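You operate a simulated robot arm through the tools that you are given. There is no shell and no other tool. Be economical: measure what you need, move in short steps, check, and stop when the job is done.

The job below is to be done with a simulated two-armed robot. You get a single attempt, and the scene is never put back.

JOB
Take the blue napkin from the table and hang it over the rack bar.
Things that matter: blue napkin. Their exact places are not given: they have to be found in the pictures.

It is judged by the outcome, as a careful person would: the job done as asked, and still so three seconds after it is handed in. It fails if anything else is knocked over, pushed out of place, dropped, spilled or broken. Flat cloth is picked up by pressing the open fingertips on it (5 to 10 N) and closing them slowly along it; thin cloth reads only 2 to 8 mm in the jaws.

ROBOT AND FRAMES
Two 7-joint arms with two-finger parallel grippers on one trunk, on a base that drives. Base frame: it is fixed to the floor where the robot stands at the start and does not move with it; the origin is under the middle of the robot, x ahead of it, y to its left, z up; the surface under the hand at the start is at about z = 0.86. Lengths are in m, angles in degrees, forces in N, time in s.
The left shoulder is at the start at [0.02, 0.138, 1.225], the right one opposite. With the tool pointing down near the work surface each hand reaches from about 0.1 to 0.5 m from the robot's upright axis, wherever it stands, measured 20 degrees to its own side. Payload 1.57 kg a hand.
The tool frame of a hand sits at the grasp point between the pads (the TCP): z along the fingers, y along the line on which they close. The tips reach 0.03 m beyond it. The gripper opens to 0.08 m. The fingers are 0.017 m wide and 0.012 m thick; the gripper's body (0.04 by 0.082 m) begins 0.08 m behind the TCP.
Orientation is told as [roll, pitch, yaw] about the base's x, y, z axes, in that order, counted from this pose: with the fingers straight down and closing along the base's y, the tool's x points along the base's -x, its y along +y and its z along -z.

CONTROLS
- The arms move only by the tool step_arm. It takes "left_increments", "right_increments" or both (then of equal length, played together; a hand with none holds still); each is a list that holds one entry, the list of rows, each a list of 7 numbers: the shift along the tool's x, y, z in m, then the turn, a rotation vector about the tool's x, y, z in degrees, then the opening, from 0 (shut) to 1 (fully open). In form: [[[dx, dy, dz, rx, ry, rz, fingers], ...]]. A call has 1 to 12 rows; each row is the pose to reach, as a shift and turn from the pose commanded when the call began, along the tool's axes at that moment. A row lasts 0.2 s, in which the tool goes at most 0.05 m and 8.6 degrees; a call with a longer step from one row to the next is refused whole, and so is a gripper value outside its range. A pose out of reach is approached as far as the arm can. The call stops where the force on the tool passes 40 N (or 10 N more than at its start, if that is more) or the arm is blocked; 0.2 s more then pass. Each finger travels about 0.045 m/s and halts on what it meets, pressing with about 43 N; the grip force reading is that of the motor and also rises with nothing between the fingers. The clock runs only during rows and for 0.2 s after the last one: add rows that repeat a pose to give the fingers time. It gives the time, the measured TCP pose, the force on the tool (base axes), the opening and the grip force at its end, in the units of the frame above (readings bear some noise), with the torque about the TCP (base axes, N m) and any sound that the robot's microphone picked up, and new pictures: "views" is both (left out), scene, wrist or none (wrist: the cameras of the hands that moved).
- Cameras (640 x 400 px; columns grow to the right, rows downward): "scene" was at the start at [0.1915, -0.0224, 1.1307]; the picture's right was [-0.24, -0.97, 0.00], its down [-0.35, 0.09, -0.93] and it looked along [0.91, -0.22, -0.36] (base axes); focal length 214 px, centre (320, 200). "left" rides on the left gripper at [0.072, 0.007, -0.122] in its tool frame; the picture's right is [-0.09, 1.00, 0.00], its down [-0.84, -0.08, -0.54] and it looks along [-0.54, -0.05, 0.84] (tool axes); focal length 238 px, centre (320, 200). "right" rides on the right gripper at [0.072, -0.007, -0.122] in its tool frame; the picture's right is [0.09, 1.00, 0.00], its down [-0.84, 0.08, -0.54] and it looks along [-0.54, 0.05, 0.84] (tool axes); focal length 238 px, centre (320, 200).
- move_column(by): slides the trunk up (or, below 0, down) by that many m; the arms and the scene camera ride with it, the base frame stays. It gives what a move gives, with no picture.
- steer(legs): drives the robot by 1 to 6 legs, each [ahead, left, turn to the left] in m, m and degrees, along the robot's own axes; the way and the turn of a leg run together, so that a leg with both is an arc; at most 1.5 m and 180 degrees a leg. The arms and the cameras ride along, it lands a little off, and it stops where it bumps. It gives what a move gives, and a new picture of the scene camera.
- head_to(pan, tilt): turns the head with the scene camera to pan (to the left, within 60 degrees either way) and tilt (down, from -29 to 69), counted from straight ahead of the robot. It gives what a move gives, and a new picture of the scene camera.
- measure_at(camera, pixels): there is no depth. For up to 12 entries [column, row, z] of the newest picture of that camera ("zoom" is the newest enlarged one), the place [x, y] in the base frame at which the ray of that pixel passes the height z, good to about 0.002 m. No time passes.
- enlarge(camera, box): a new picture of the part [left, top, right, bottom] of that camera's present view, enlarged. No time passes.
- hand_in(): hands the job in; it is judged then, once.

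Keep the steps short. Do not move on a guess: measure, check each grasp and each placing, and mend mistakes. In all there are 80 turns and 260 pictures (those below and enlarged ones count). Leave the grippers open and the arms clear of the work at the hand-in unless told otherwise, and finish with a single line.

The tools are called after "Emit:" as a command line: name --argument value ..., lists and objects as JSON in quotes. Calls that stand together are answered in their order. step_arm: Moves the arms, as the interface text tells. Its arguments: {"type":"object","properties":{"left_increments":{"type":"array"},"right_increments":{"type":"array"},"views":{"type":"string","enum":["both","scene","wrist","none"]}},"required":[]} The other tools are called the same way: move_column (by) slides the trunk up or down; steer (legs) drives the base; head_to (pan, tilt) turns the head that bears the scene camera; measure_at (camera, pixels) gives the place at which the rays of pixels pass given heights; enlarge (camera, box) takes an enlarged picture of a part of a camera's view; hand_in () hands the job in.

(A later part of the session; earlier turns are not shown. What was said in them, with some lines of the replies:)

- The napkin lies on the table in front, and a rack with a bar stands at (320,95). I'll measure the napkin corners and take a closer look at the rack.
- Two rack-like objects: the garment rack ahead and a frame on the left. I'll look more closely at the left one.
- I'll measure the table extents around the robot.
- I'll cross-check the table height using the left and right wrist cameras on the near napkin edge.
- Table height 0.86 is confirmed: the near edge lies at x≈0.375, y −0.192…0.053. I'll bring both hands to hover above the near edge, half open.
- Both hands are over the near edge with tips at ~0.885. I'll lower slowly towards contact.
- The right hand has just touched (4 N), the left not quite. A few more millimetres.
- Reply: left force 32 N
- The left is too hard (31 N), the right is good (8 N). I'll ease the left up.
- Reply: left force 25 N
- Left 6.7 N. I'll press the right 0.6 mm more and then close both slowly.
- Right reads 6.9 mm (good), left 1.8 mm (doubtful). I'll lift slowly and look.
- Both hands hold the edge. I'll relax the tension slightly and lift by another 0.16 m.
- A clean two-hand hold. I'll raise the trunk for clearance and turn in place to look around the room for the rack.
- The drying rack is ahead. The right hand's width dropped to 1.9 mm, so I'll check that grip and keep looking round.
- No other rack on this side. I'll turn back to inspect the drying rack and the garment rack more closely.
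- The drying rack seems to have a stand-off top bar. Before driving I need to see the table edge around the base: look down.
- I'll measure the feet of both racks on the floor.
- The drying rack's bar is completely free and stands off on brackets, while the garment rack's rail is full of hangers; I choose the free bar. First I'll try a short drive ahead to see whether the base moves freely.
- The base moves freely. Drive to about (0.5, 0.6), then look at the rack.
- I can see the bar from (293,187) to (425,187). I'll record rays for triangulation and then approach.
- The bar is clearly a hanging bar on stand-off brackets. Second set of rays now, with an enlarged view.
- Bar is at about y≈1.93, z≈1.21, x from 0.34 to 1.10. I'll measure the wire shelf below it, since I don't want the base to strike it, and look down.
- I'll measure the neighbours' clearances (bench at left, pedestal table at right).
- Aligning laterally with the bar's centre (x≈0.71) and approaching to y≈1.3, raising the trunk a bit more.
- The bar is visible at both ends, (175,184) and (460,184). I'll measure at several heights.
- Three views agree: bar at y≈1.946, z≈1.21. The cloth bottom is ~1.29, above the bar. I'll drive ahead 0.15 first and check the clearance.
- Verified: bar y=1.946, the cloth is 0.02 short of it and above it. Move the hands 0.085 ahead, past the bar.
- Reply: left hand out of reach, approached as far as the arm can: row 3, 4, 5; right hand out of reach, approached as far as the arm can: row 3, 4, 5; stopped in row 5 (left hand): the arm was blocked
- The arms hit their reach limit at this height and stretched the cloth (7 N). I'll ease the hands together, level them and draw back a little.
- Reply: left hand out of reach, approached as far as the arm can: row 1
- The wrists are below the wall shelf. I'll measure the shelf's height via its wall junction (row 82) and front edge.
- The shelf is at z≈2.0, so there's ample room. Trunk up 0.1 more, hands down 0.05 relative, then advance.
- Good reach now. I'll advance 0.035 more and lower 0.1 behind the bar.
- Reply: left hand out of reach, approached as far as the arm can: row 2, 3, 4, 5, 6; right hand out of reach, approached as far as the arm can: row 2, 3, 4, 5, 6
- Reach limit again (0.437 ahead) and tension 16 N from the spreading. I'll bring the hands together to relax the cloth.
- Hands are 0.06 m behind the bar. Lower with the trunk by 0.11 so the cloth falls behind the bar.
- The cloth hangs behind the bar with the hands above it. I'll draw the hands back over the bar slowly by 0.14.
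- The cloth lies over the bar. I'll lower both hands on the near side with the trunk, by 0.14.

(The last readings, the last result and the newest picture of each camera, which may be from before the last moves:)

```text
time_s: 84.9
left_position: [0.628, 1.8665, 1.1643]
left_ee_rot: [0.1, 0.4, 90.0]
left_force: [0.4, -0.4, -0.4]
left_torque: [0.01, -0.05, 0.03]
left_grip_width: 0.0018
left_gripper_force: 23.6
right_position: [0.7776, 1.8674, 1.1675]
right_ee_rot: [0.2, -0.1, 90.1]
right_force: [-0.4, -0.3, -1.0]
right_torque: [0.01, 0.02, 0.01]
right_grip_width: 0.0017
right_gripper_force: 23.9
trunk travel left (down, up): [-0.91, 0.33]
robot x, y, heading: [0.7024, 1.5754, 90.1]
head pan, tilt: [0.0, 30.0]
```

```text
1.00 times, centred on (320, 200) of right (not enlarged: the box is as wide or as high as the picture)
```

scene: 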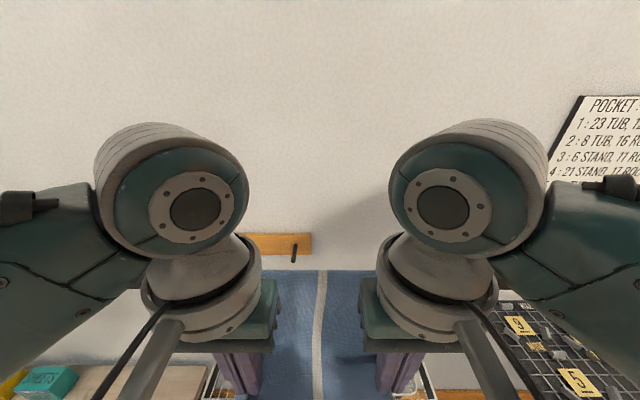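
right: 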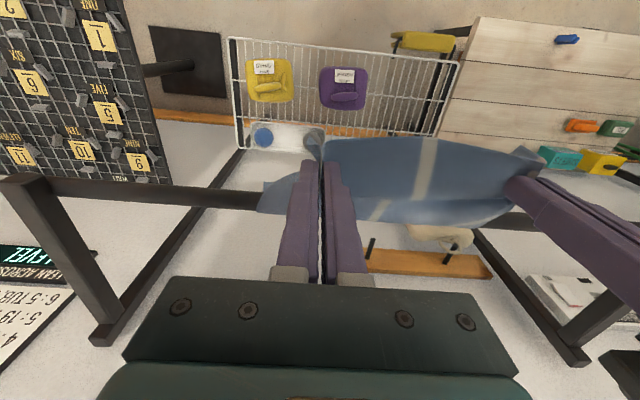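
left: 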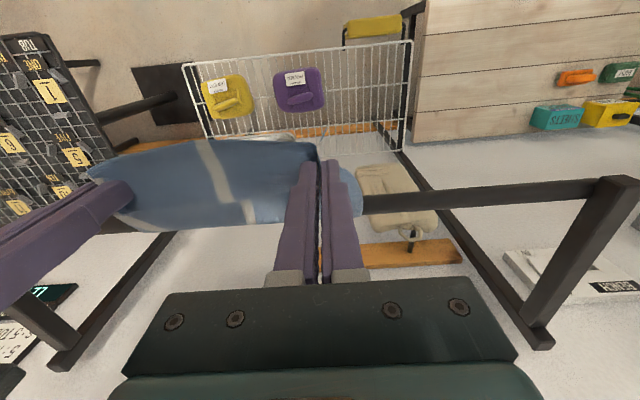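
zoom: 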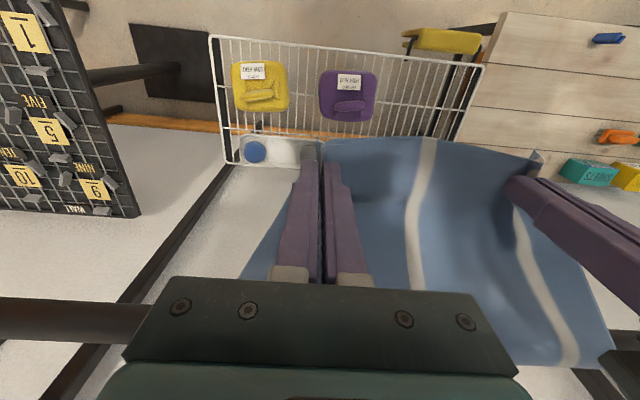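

Estimated drape is now about 0.13 front and 0.07 back: front-heavy. I'll redo the drape with more cloth behind: raise first.

Emit:
move_column --by 0.225

Emit:
head_to --pan 0 --tilt 45

Emit:
step_arm --left_increments '[[[-0.02, 0, 0, 0, 0, 0, 0], [-0.04, 0, 0, 0, 0, 0, 0], [-0.06, 0, 0, 0, 0, 0, 0], [-0.08, 0, 0, 0, 0, 0, 0], [-0.1, 0, 0, 0, 0, 0, 0], [-0.12, 0, 0, 0, 0, 0, 0], [-0.138, 0, 0, 0, 0, 0, 0], [-0.138, 0, 0, 0, 0, 0, 0]]]' --right_increments '[[[-0.02, 0, 0, 0, 0, 0, 0], [-0.04, 0, 0, 0, 0, 0, 0], [-0.06, 0, 0, 0, 0, 0, 0], [-0.08, 0, 0, 0, 0, 0, 0], [-0.1, 0, 0, 0, 0, 0, 0], [-0.12, 0, 0, 0, 0, 0, 0], [-0.138, 0, 0, 0, 0, 0, 0], [-0.138, 0, 0, 0, 0, 0, 0]]]' --views "scene"

```text
time_s: 87.2
left_position: [0.6283, 1.8654, 1.3908]
left_ee_rot: [0.0, 0.4, 90.0]
left_force: [0.1, -0.2, 0.4]
left_torque: [-0.02, -0.05, 0.01]
left_grip_width: 0.0017
left_gripper_force: 23.6
right_position: [0.777, 1.8672, 1.3925]
right_ee_rot: [0.0, -0.1, 90.1]
right_force: [-0.7, -0.1, -0.2]
right_torque: [-0.01, 0.0, 0.0]
right_grip_width: 0.0019
right_gripper_force: 23.1
trunk travel left (down, up): [-1.135, 0.105]
robot x, y, heading: [0.7053, 1.5773, 90.2]
head pan, tilt: [0.0, 30.0]
```

```text
time_s: 88.0
left_position: [0.6283, 1.8671, 1.3893]
left_ee_rot: [0.0, 0.3, 90.0]
left_force: [1.4, 0.0, 0.1]
left_torque: [0.02, 0.01, 0.02]
left_grip_width: 0.0019
left_gripper_force: 23.6
right_position: [0.7752, 1.8665, 1.3925]
right_ee_rot: [0.1, -0.1, 90.0]
right_force: [-0.1, -0.1, 0.1]
right_torque: [-0.02, 0.02, 0.0]
right_grip_width: 0.0019
right_gripper_force: 23.3
trunk travel left (down, up): [-1.135, 0.105]
robot x, y, heading: [0.707, 1.5774, 90.2]
head pan, tilt: [0.0, 45.0]
```

scene: 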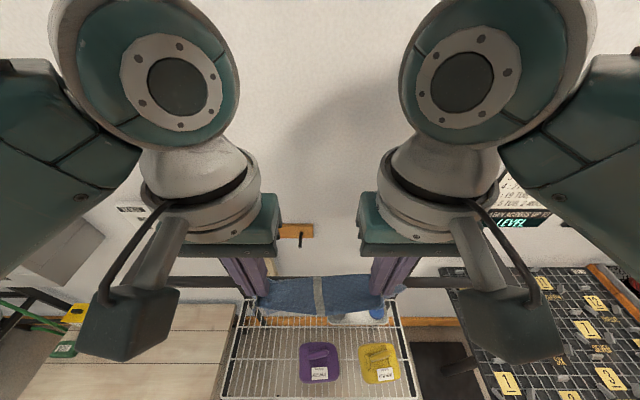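

```text
time_s: 89.8
left_position: [0.6291, 2.0042, 1.3902]
left_ee_rot: [-0.1, 0.3, 89.9]
left_force: [0.5, -0.1, -0.5]
left_torque: [-0.03, -0.04, 0.01]
left_grip_width: 0.0017
left_gripper_force: 23.5
right_position: [0.7772, 2.0062, 1.393]
right_ee_rot: [0.1, -0.3, 90.1]
right_force: [-0.5, 0.4, 0.1]
right_torque: [0.02, 0.01, 0.01]
right_grip_width: 0.002
right_gripper_force: 23.2
trunk travel left (down, up): [-1.135, 0.105]
robot x, y, heading: [0.7053, 1.5767, 90.2]
head pan, tilt: [0.0, 45.0]
```

scene: 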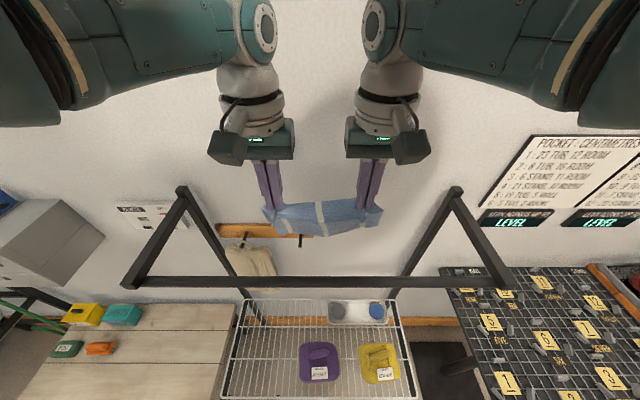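

Behind the bar again. Lower the trunk by 0.12 and let it settle.

Emit:
move_column --by -0.12

Emit:
enlarge --camera "scene" --box '[200, 160, 440, 310]'

Emit:
enlarge --camera "left" --box '[0, 0, 640, 400]'

```text
time_s: 91.3
left_position: [0.6284, 2.005, 1.2689]
left_ee_rot: [0.0, 0.4, 90.0]
left_force: [0.1, 0.3, 0.2]
left_torque: [0.02, -0.07, -0.01]
left_grip_width: 0.0018
left_gripper_force: 23.4
right_position: [0.7784, 2.0069, 1.2717]
right_ee_rot: [0.1, -0.1, 90.1]
right_force: [-0.2, 1.0, 0.2]
right_torque: [-0.03, 0.03, 0.01]
right_grip_width: 0.0022
right_gripper_force: 23.3
trunk travel left (down, up): [-1.015, 0.225]
robot x, y, heading: [0.7064, 1.5783, 90.2]
head pan, tilt: [0.0, 45.0]
```

```text
2.67 times, centred on (320, 235) of scene
```

zoom: 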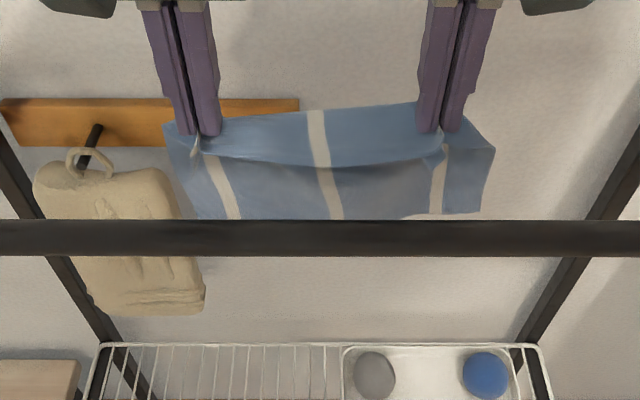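

```text
1.00 times, centred on (320, 200) of left (not enlarged: the box is as wide or as high as the picture)
```

zoom: 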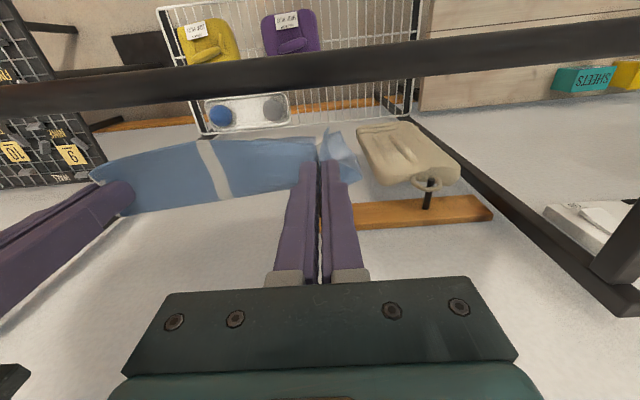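

The cloth hangs behind the bar, tips at 1.24 with the bar top at 1.22. I'll retract 0.11 while raising 1 cm for clearance.

Emit:
step_arm --left_increments '[[[0, 0, -0.01, 0, 0, 0, 0], [0.018, 0, -0.01, 0, 0, 0, 0], [0.036, 0, -0.01, 0, 0, 0, 0], [0.054, 0, -0.01, 0, 0, 0, 0], [0.072, 0, -0.01, 0, 0, 0, 0], [0.09, 0, -0.01, 0, 0, 0, 0], [0.112, 0, -0.01, 0, 0, 0, 0], [0.112, 0, -0.01, 0, 0, 0, 0]]]' --right_increments '[[[0, 0, -0.01, 0, 0, 0, 0], [0.018, 0, -0.01, 0, 0, 0, 0], [0.036, 0, -0.01, 0, 0, 0, 0], [0.054, 0, -0.01, 0, 0, 0, 0], [0.072, 0, -0.01, 0, 0, 0, 0], [0.09, 0, -0.01, 0, 0, 0, 0], [0.114, 0, -0.01, 0, 0, 0, 0], [0.114, 0, -0.01, 0, 0, 0, 0]]]' --views "wrist"

```text
time_s: 93.1
left_position: [0.6271, 1.8912, 1.2802]
left_ee_rot: [0.1, 0.4, 90.0]
left_force: [2.9, 0.5, -0.4]
left_torque: [0.0, -0.07, 0.03]
left_grip_width: 0.0018
left_gripper_force: 23.7
right_position: [0.7763, 1.8907, 1.2824]
right_ee_rot: [0.0, -0.1, 90.1]
right_force: [-2.0, 0.4, -0.1]
right_torque: [0.01, 0.07, -0.03]
right_grip_width: 0.0019
right_gripper_force: 22.9
trunk travel left (down, up): [-1.015, 0.225]
robot x, y, heading: [0.7048, 1.5726, 90.1]
head pan, tilt: [0.0, 45.0]
```

right: 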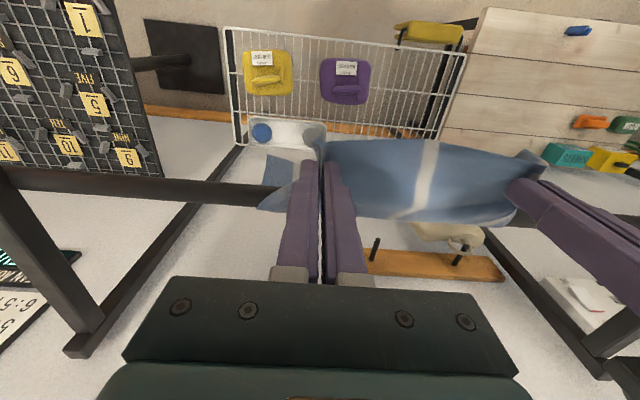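
left: 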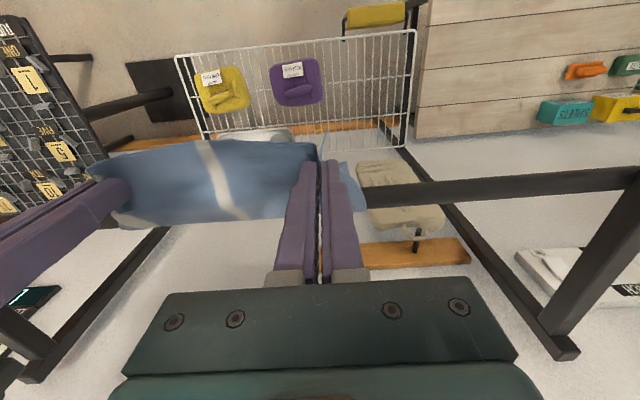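

Now lower on the near side by 0.085.

Emit:
move_column --by -0.085

Emit:
enlarge --camera "left" --box '[0, 0, 640, 400]'

Emit:
enlarge --camera "scene" --box '[180, 200, 460, 400]'

```text
time_s: 94.3
left_position: [0.6264, 1.8922, 1.1962]
left_ee_rot: [0.0, 0.3, 90.0]
left_force: [2.5, 0.3, 0.3]
left_torque: [-0.02, -0.06, 0.03]
left_grip_width: 0.002
left_gripper_force: 23.1
right_position: [0.7773, 1.8907, 1.196]
right_ee_rot: [0.2, -0.1, 90.1]
right_force: [-1.6, -0.2, -0.3]
right_torque: [0.0, 0.07, 0.01]
right_grip_width: 0.002
right_gripper_force: 23.6
trunk travel left (down, up): [-0.93, 0.31]
robot x, y, heading: [0.7064, 1.5784, 90.2]
head pan, tilt: [0.0, 45.0]
```

```text
1.00 times, centred on (320, 200) of left (not enlarged: the box is as wide or as high as the picture)
```

zoom: 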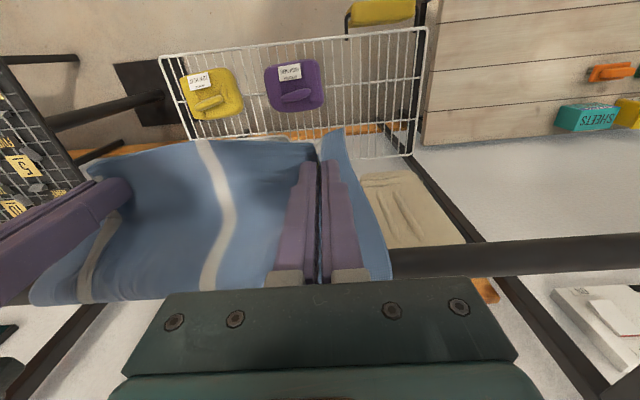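

```text
2.00 times, centred on (320, 300) of scene
```

zoom: 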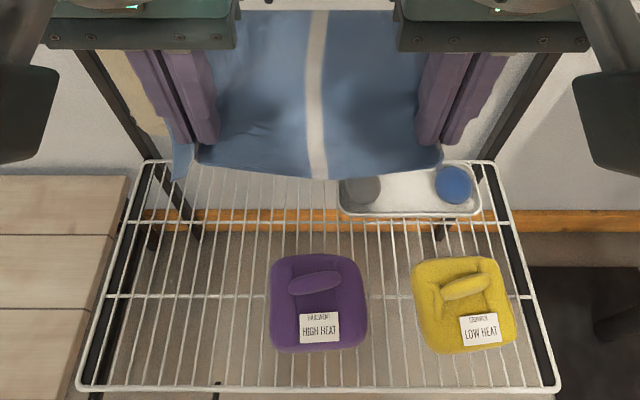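

Cloth drapes over the bar nicely. Relieve lateral tension, then open slowly.

Emit:
step_arm --left_increments '[[[0, -0.002, 0, 0, 0, 0, 0], [0, -0.002, 0, 0, 0, 0, 0.05], [0, -0.002, 0, 0, 0, 0, 0.1], [0, -0.002, 0, 0, 0, 0, 0.15], [0, -0.002, 0, 0, 0, 0, 0.2], [0, -0.002, 0, 0, 0, 0, 0.28], [0, -0.002, 0, 0, 0, 0, 0.36], [0, -0.002, 0, 0, 0, 0, 0.44], [0, -0.002, 0, 0, 0, 0, 0.5], [0, -0.002, 0, 0, 0, 0, 0.5]]]' --right_increments '[[[0, 0.002, 0, 0, 0, 0, 0], [0, 0.002, 0, 0, 0, 0, 0.05], [0, 0.002, 0, 0, 0, 0, 0.1], [0, 0.002, 0, 0, 0, 0, 0.15], [0, 0.002, 0, 0, 0, 0, 0.2], [0, 0.002, 0, 0, 0, 0, 0.28], [0, 0.002, 0, 0, 0, 0, 0.36], [0, 0.002, 0, 0, 0, 0, 0.44], [0, 0.002, 0, 0, 0, 0, 0.5], [0, 0.002, 0, 0, 0, 0, 0.5]]]'

```text
time_s: 96.5
left_position: [0.6289, 1.8923, 1.1964]
left_ee_rot: [-0.1, 0.4, 90.0]
left_force: [0.2, 0.0, 0.9]
left_torque: [0.01, -0.01, 0.0]
left_grip_width: 0.04
left_gripper_force: 0.1
right_position: [0.7749, 1.8894, 1.1966]
right_ee_rot: [0.1, 0.0, 90.0]
right_force: [-0.6, 1.0, 0.6]
right_torque: [-0.03, 0.03, 0.01]
right_grip_width: 0.0398
right_gripper_force: 0.1
trunk travel left (down, up): [-0.93, 0.31]
robot x, y, heading: [0.7046, 1.5769, 90.4]
head pan, tilt: [0.0, 45.0]
```

scene: 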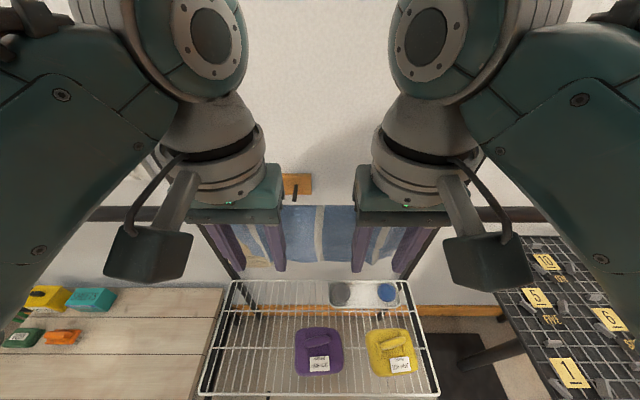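
right: 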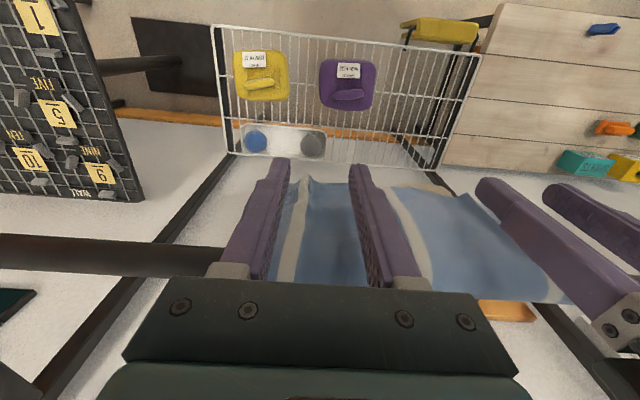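
left: 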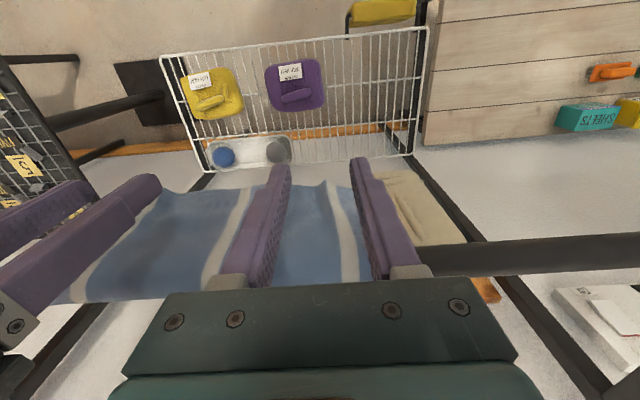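

Released, and the cloth stays on the bar. I'll back the hands off slowly along the tool x axis.

Emit:
step_arm --left_increments '[[[0.01, 0, 0, 0, 0, 0, 0.5], [0.02, 0, 0, 0, 0, 0, 0.5], [0.035, 0, 0, 0, 0, 0, 0.5], [0.05, 0, 0, 0, 0, 0, 0.5], [0.07, 0, 0, 0, 0, 0, 0.5], [0.07, 0, 0, 0, 0, 0, 0.5]]]' --right_increments '[[[0.01, 0, 0, 0, 0, 0, 0.5], [0.02, 0, 0, 0, 0, 0, 0.5], [0.035, 0, 0, 0, 0, 0, 0.5], [0.05, 0, 0, 0, 0, 0, 0.5], [0.07, 0, 0, 0, 0, 0, 0.5], [0.07, 0, 0, 0, 0, 0, 0.5]]]' --views "wrist"

Emit:
steer --legs '[[-0.5, 0, 0]]'

Emit:
head_to --pan 0 --tilt 15

```text
time_s: 97.9
left_position: [0.6287, 1.8199, 1.1968]
left_ee_rot: [0.0, 0.5, 90.0]
left_force: [-0.1, 0.2, -0.1]
left_torque: [0.01, 0.0, -0.01]
left_grip_width: 0.04
left_gripper_force: 0.0
right_position: [0.7765, 1.8209, 1.1979]
right_ee_rot: [0.1, -0.1, 90.1]
right_force: [0.4, 1.3, -0.5]
right_torque: [-0.01, 0.02, 0.01]
right_grip_width: 0.0402
right_gripper_force: 0.0
trunk travel left (down, up): [-0.93, 0.31]
robot x, y, heading: [0.7069, 1.579, 90.1]
head pan, tilt: [0.0, 45.0]
```

right: 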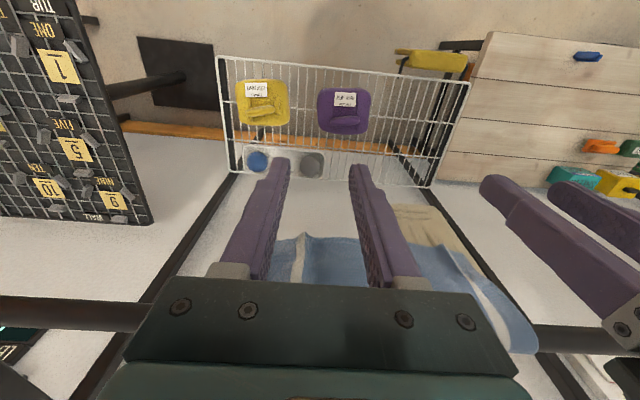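
left: 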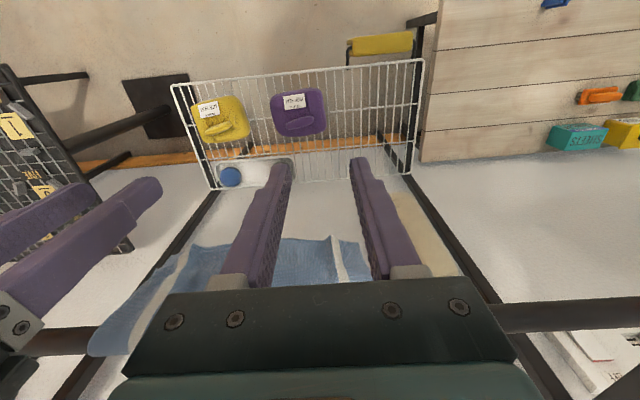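

```text
time_s: 100.9
left_position: [0.6296, 1.3177, 1.1975]
left_ee_rot: [0.0, 0.4, 90.3]
left_force: [0.8, 0.0, 0.4]
left_torque: [-0.01, 0.0, -0.01]
left_grip_width: 0.0402
left_gripper_force: 0.0
right_position: [0.778, 1.3178, 1.1974]
right_ee_rot: [0.1, -0.2, 90.4]
right_force: [0.0, 0.4, 0.2]
right_torque: [0.01, 0.02, -0.02]
right_grip_width: 0.0402
right_gripper_force: 0.0
trunk travel left (down, up): [-0.93, 0.31]
robot x, y, heading: [0.7065, 1.0774, 90.4]
head pan, tilt: [0.0, 45.0]
```

scene: 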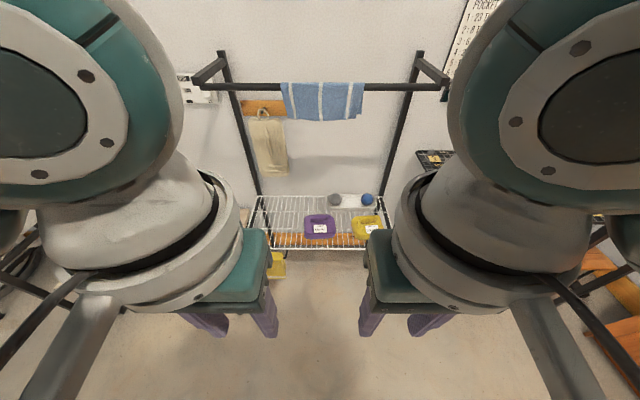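

```text
time_s: 101.8
left_position: [0.6307, 1.3182, 1.197]
left_ee_rot: [0.0, 0.4, 90.2]
left_force: [1.2, -0.2, 0.0]
left_torque: [-0.01, -0.02, 0.0]
left_grip_width: 0.0398
left_gripper_force: 0.1
right_position: [0.7778, 1.3188, 1.1958]
right_ee_rot: [0.1, -0.2, 90.4]
right_force: [0.4, 0.5, 0.2]
right_torque: [0.0, 0.0, 0.01]
right_grip_width: 0.0404
right_gripper_force: 0.1
trunk travel left (down, up): [-0.93, 0.31]
robot x, y, heading: [0.7061, 1.0745, 90.4]
head pan, tilt: [0.0, 15.0]
```

scene: 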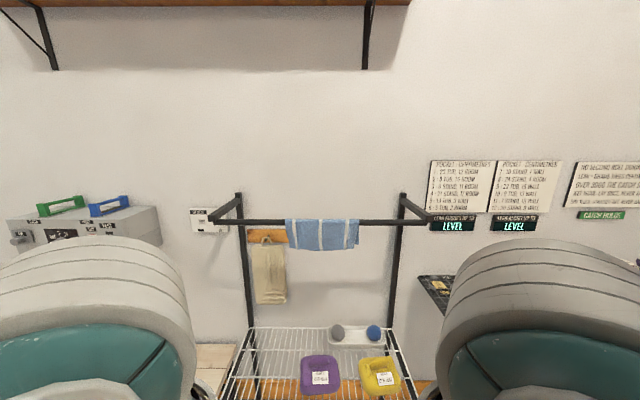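

The napkin hangs over the bar. I'll zoom in to check that it is stable, and open the grippers fully.

Emit:
step_arm --left_increments '[[[0, 0, 0, 0, 0, 0, 0.7], [0, 0, 0, 0, 0, 0, 0.9], [0, 0, 0, 0, 0, 0, 1], [0, 0, 0, 0, 0, 0, 1]]]' --right_increments '[[[0, 0, 0, 0, 0, 0, 0.7], [0, 0, 0, 0, 0, 0, 0.9], [0, 0, 0, 0, 0, 0, 1], [0, 0, 0, 0, 0, 0, 1]]]' --views "none"

Emit:
enlarge --camera "scene" --box '[240, 180, 420, 300]'

```text
time_s: 102.8
left_position: [0.6296, 1.3181, 1.1959]
left_ee_rot: [0.0, 0.5, 90.3]
left_force: [0.0, 0.2, -0.5]
left_torque: [0.0, 0.01, -0.01]
left_grip_width: 0.0802
left_gripper_force: 0.0
right_position: [0.7773, 1.3202, 1.1968]
right_ee_rot: [0.1, -0.1, 90.5]
right_force: [-0.1, -0.2, 1.0]
right_torque: [0.04, -0.01, 0.0]
right_grip_width: 0.08
right_gripper_force: 0.1
trunk travel left (down, up): [-0.93, 0.31]
robot x, y, heading: [0.7062, 1.0734, 90.2]
head pan, tilt: [0.0, 15.0]
```

```text
3.33 times, centred on (330, 240) of scene
```

zoom: 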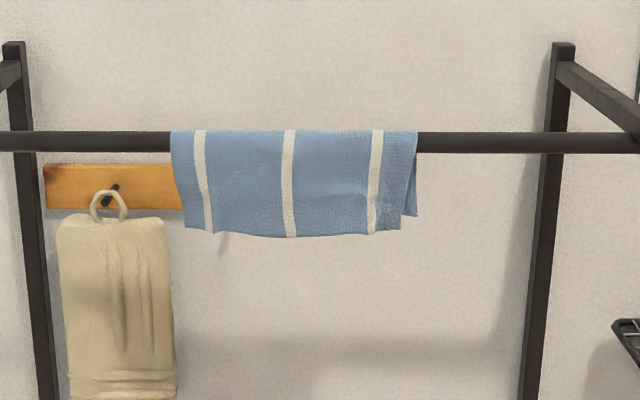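

The napkin hangs stably over the bar, about evenly front and back. The grippers are open and clear, so I'll hand in.

Emit:
hand_in

```text
The job is handed in.
```

The blue napkin is hanging over the free bar of the drying rack, with cloth on both sides of the bar, the grippers open and the arms clear; I chose this rack because the garment rack's rail was full of hangers.
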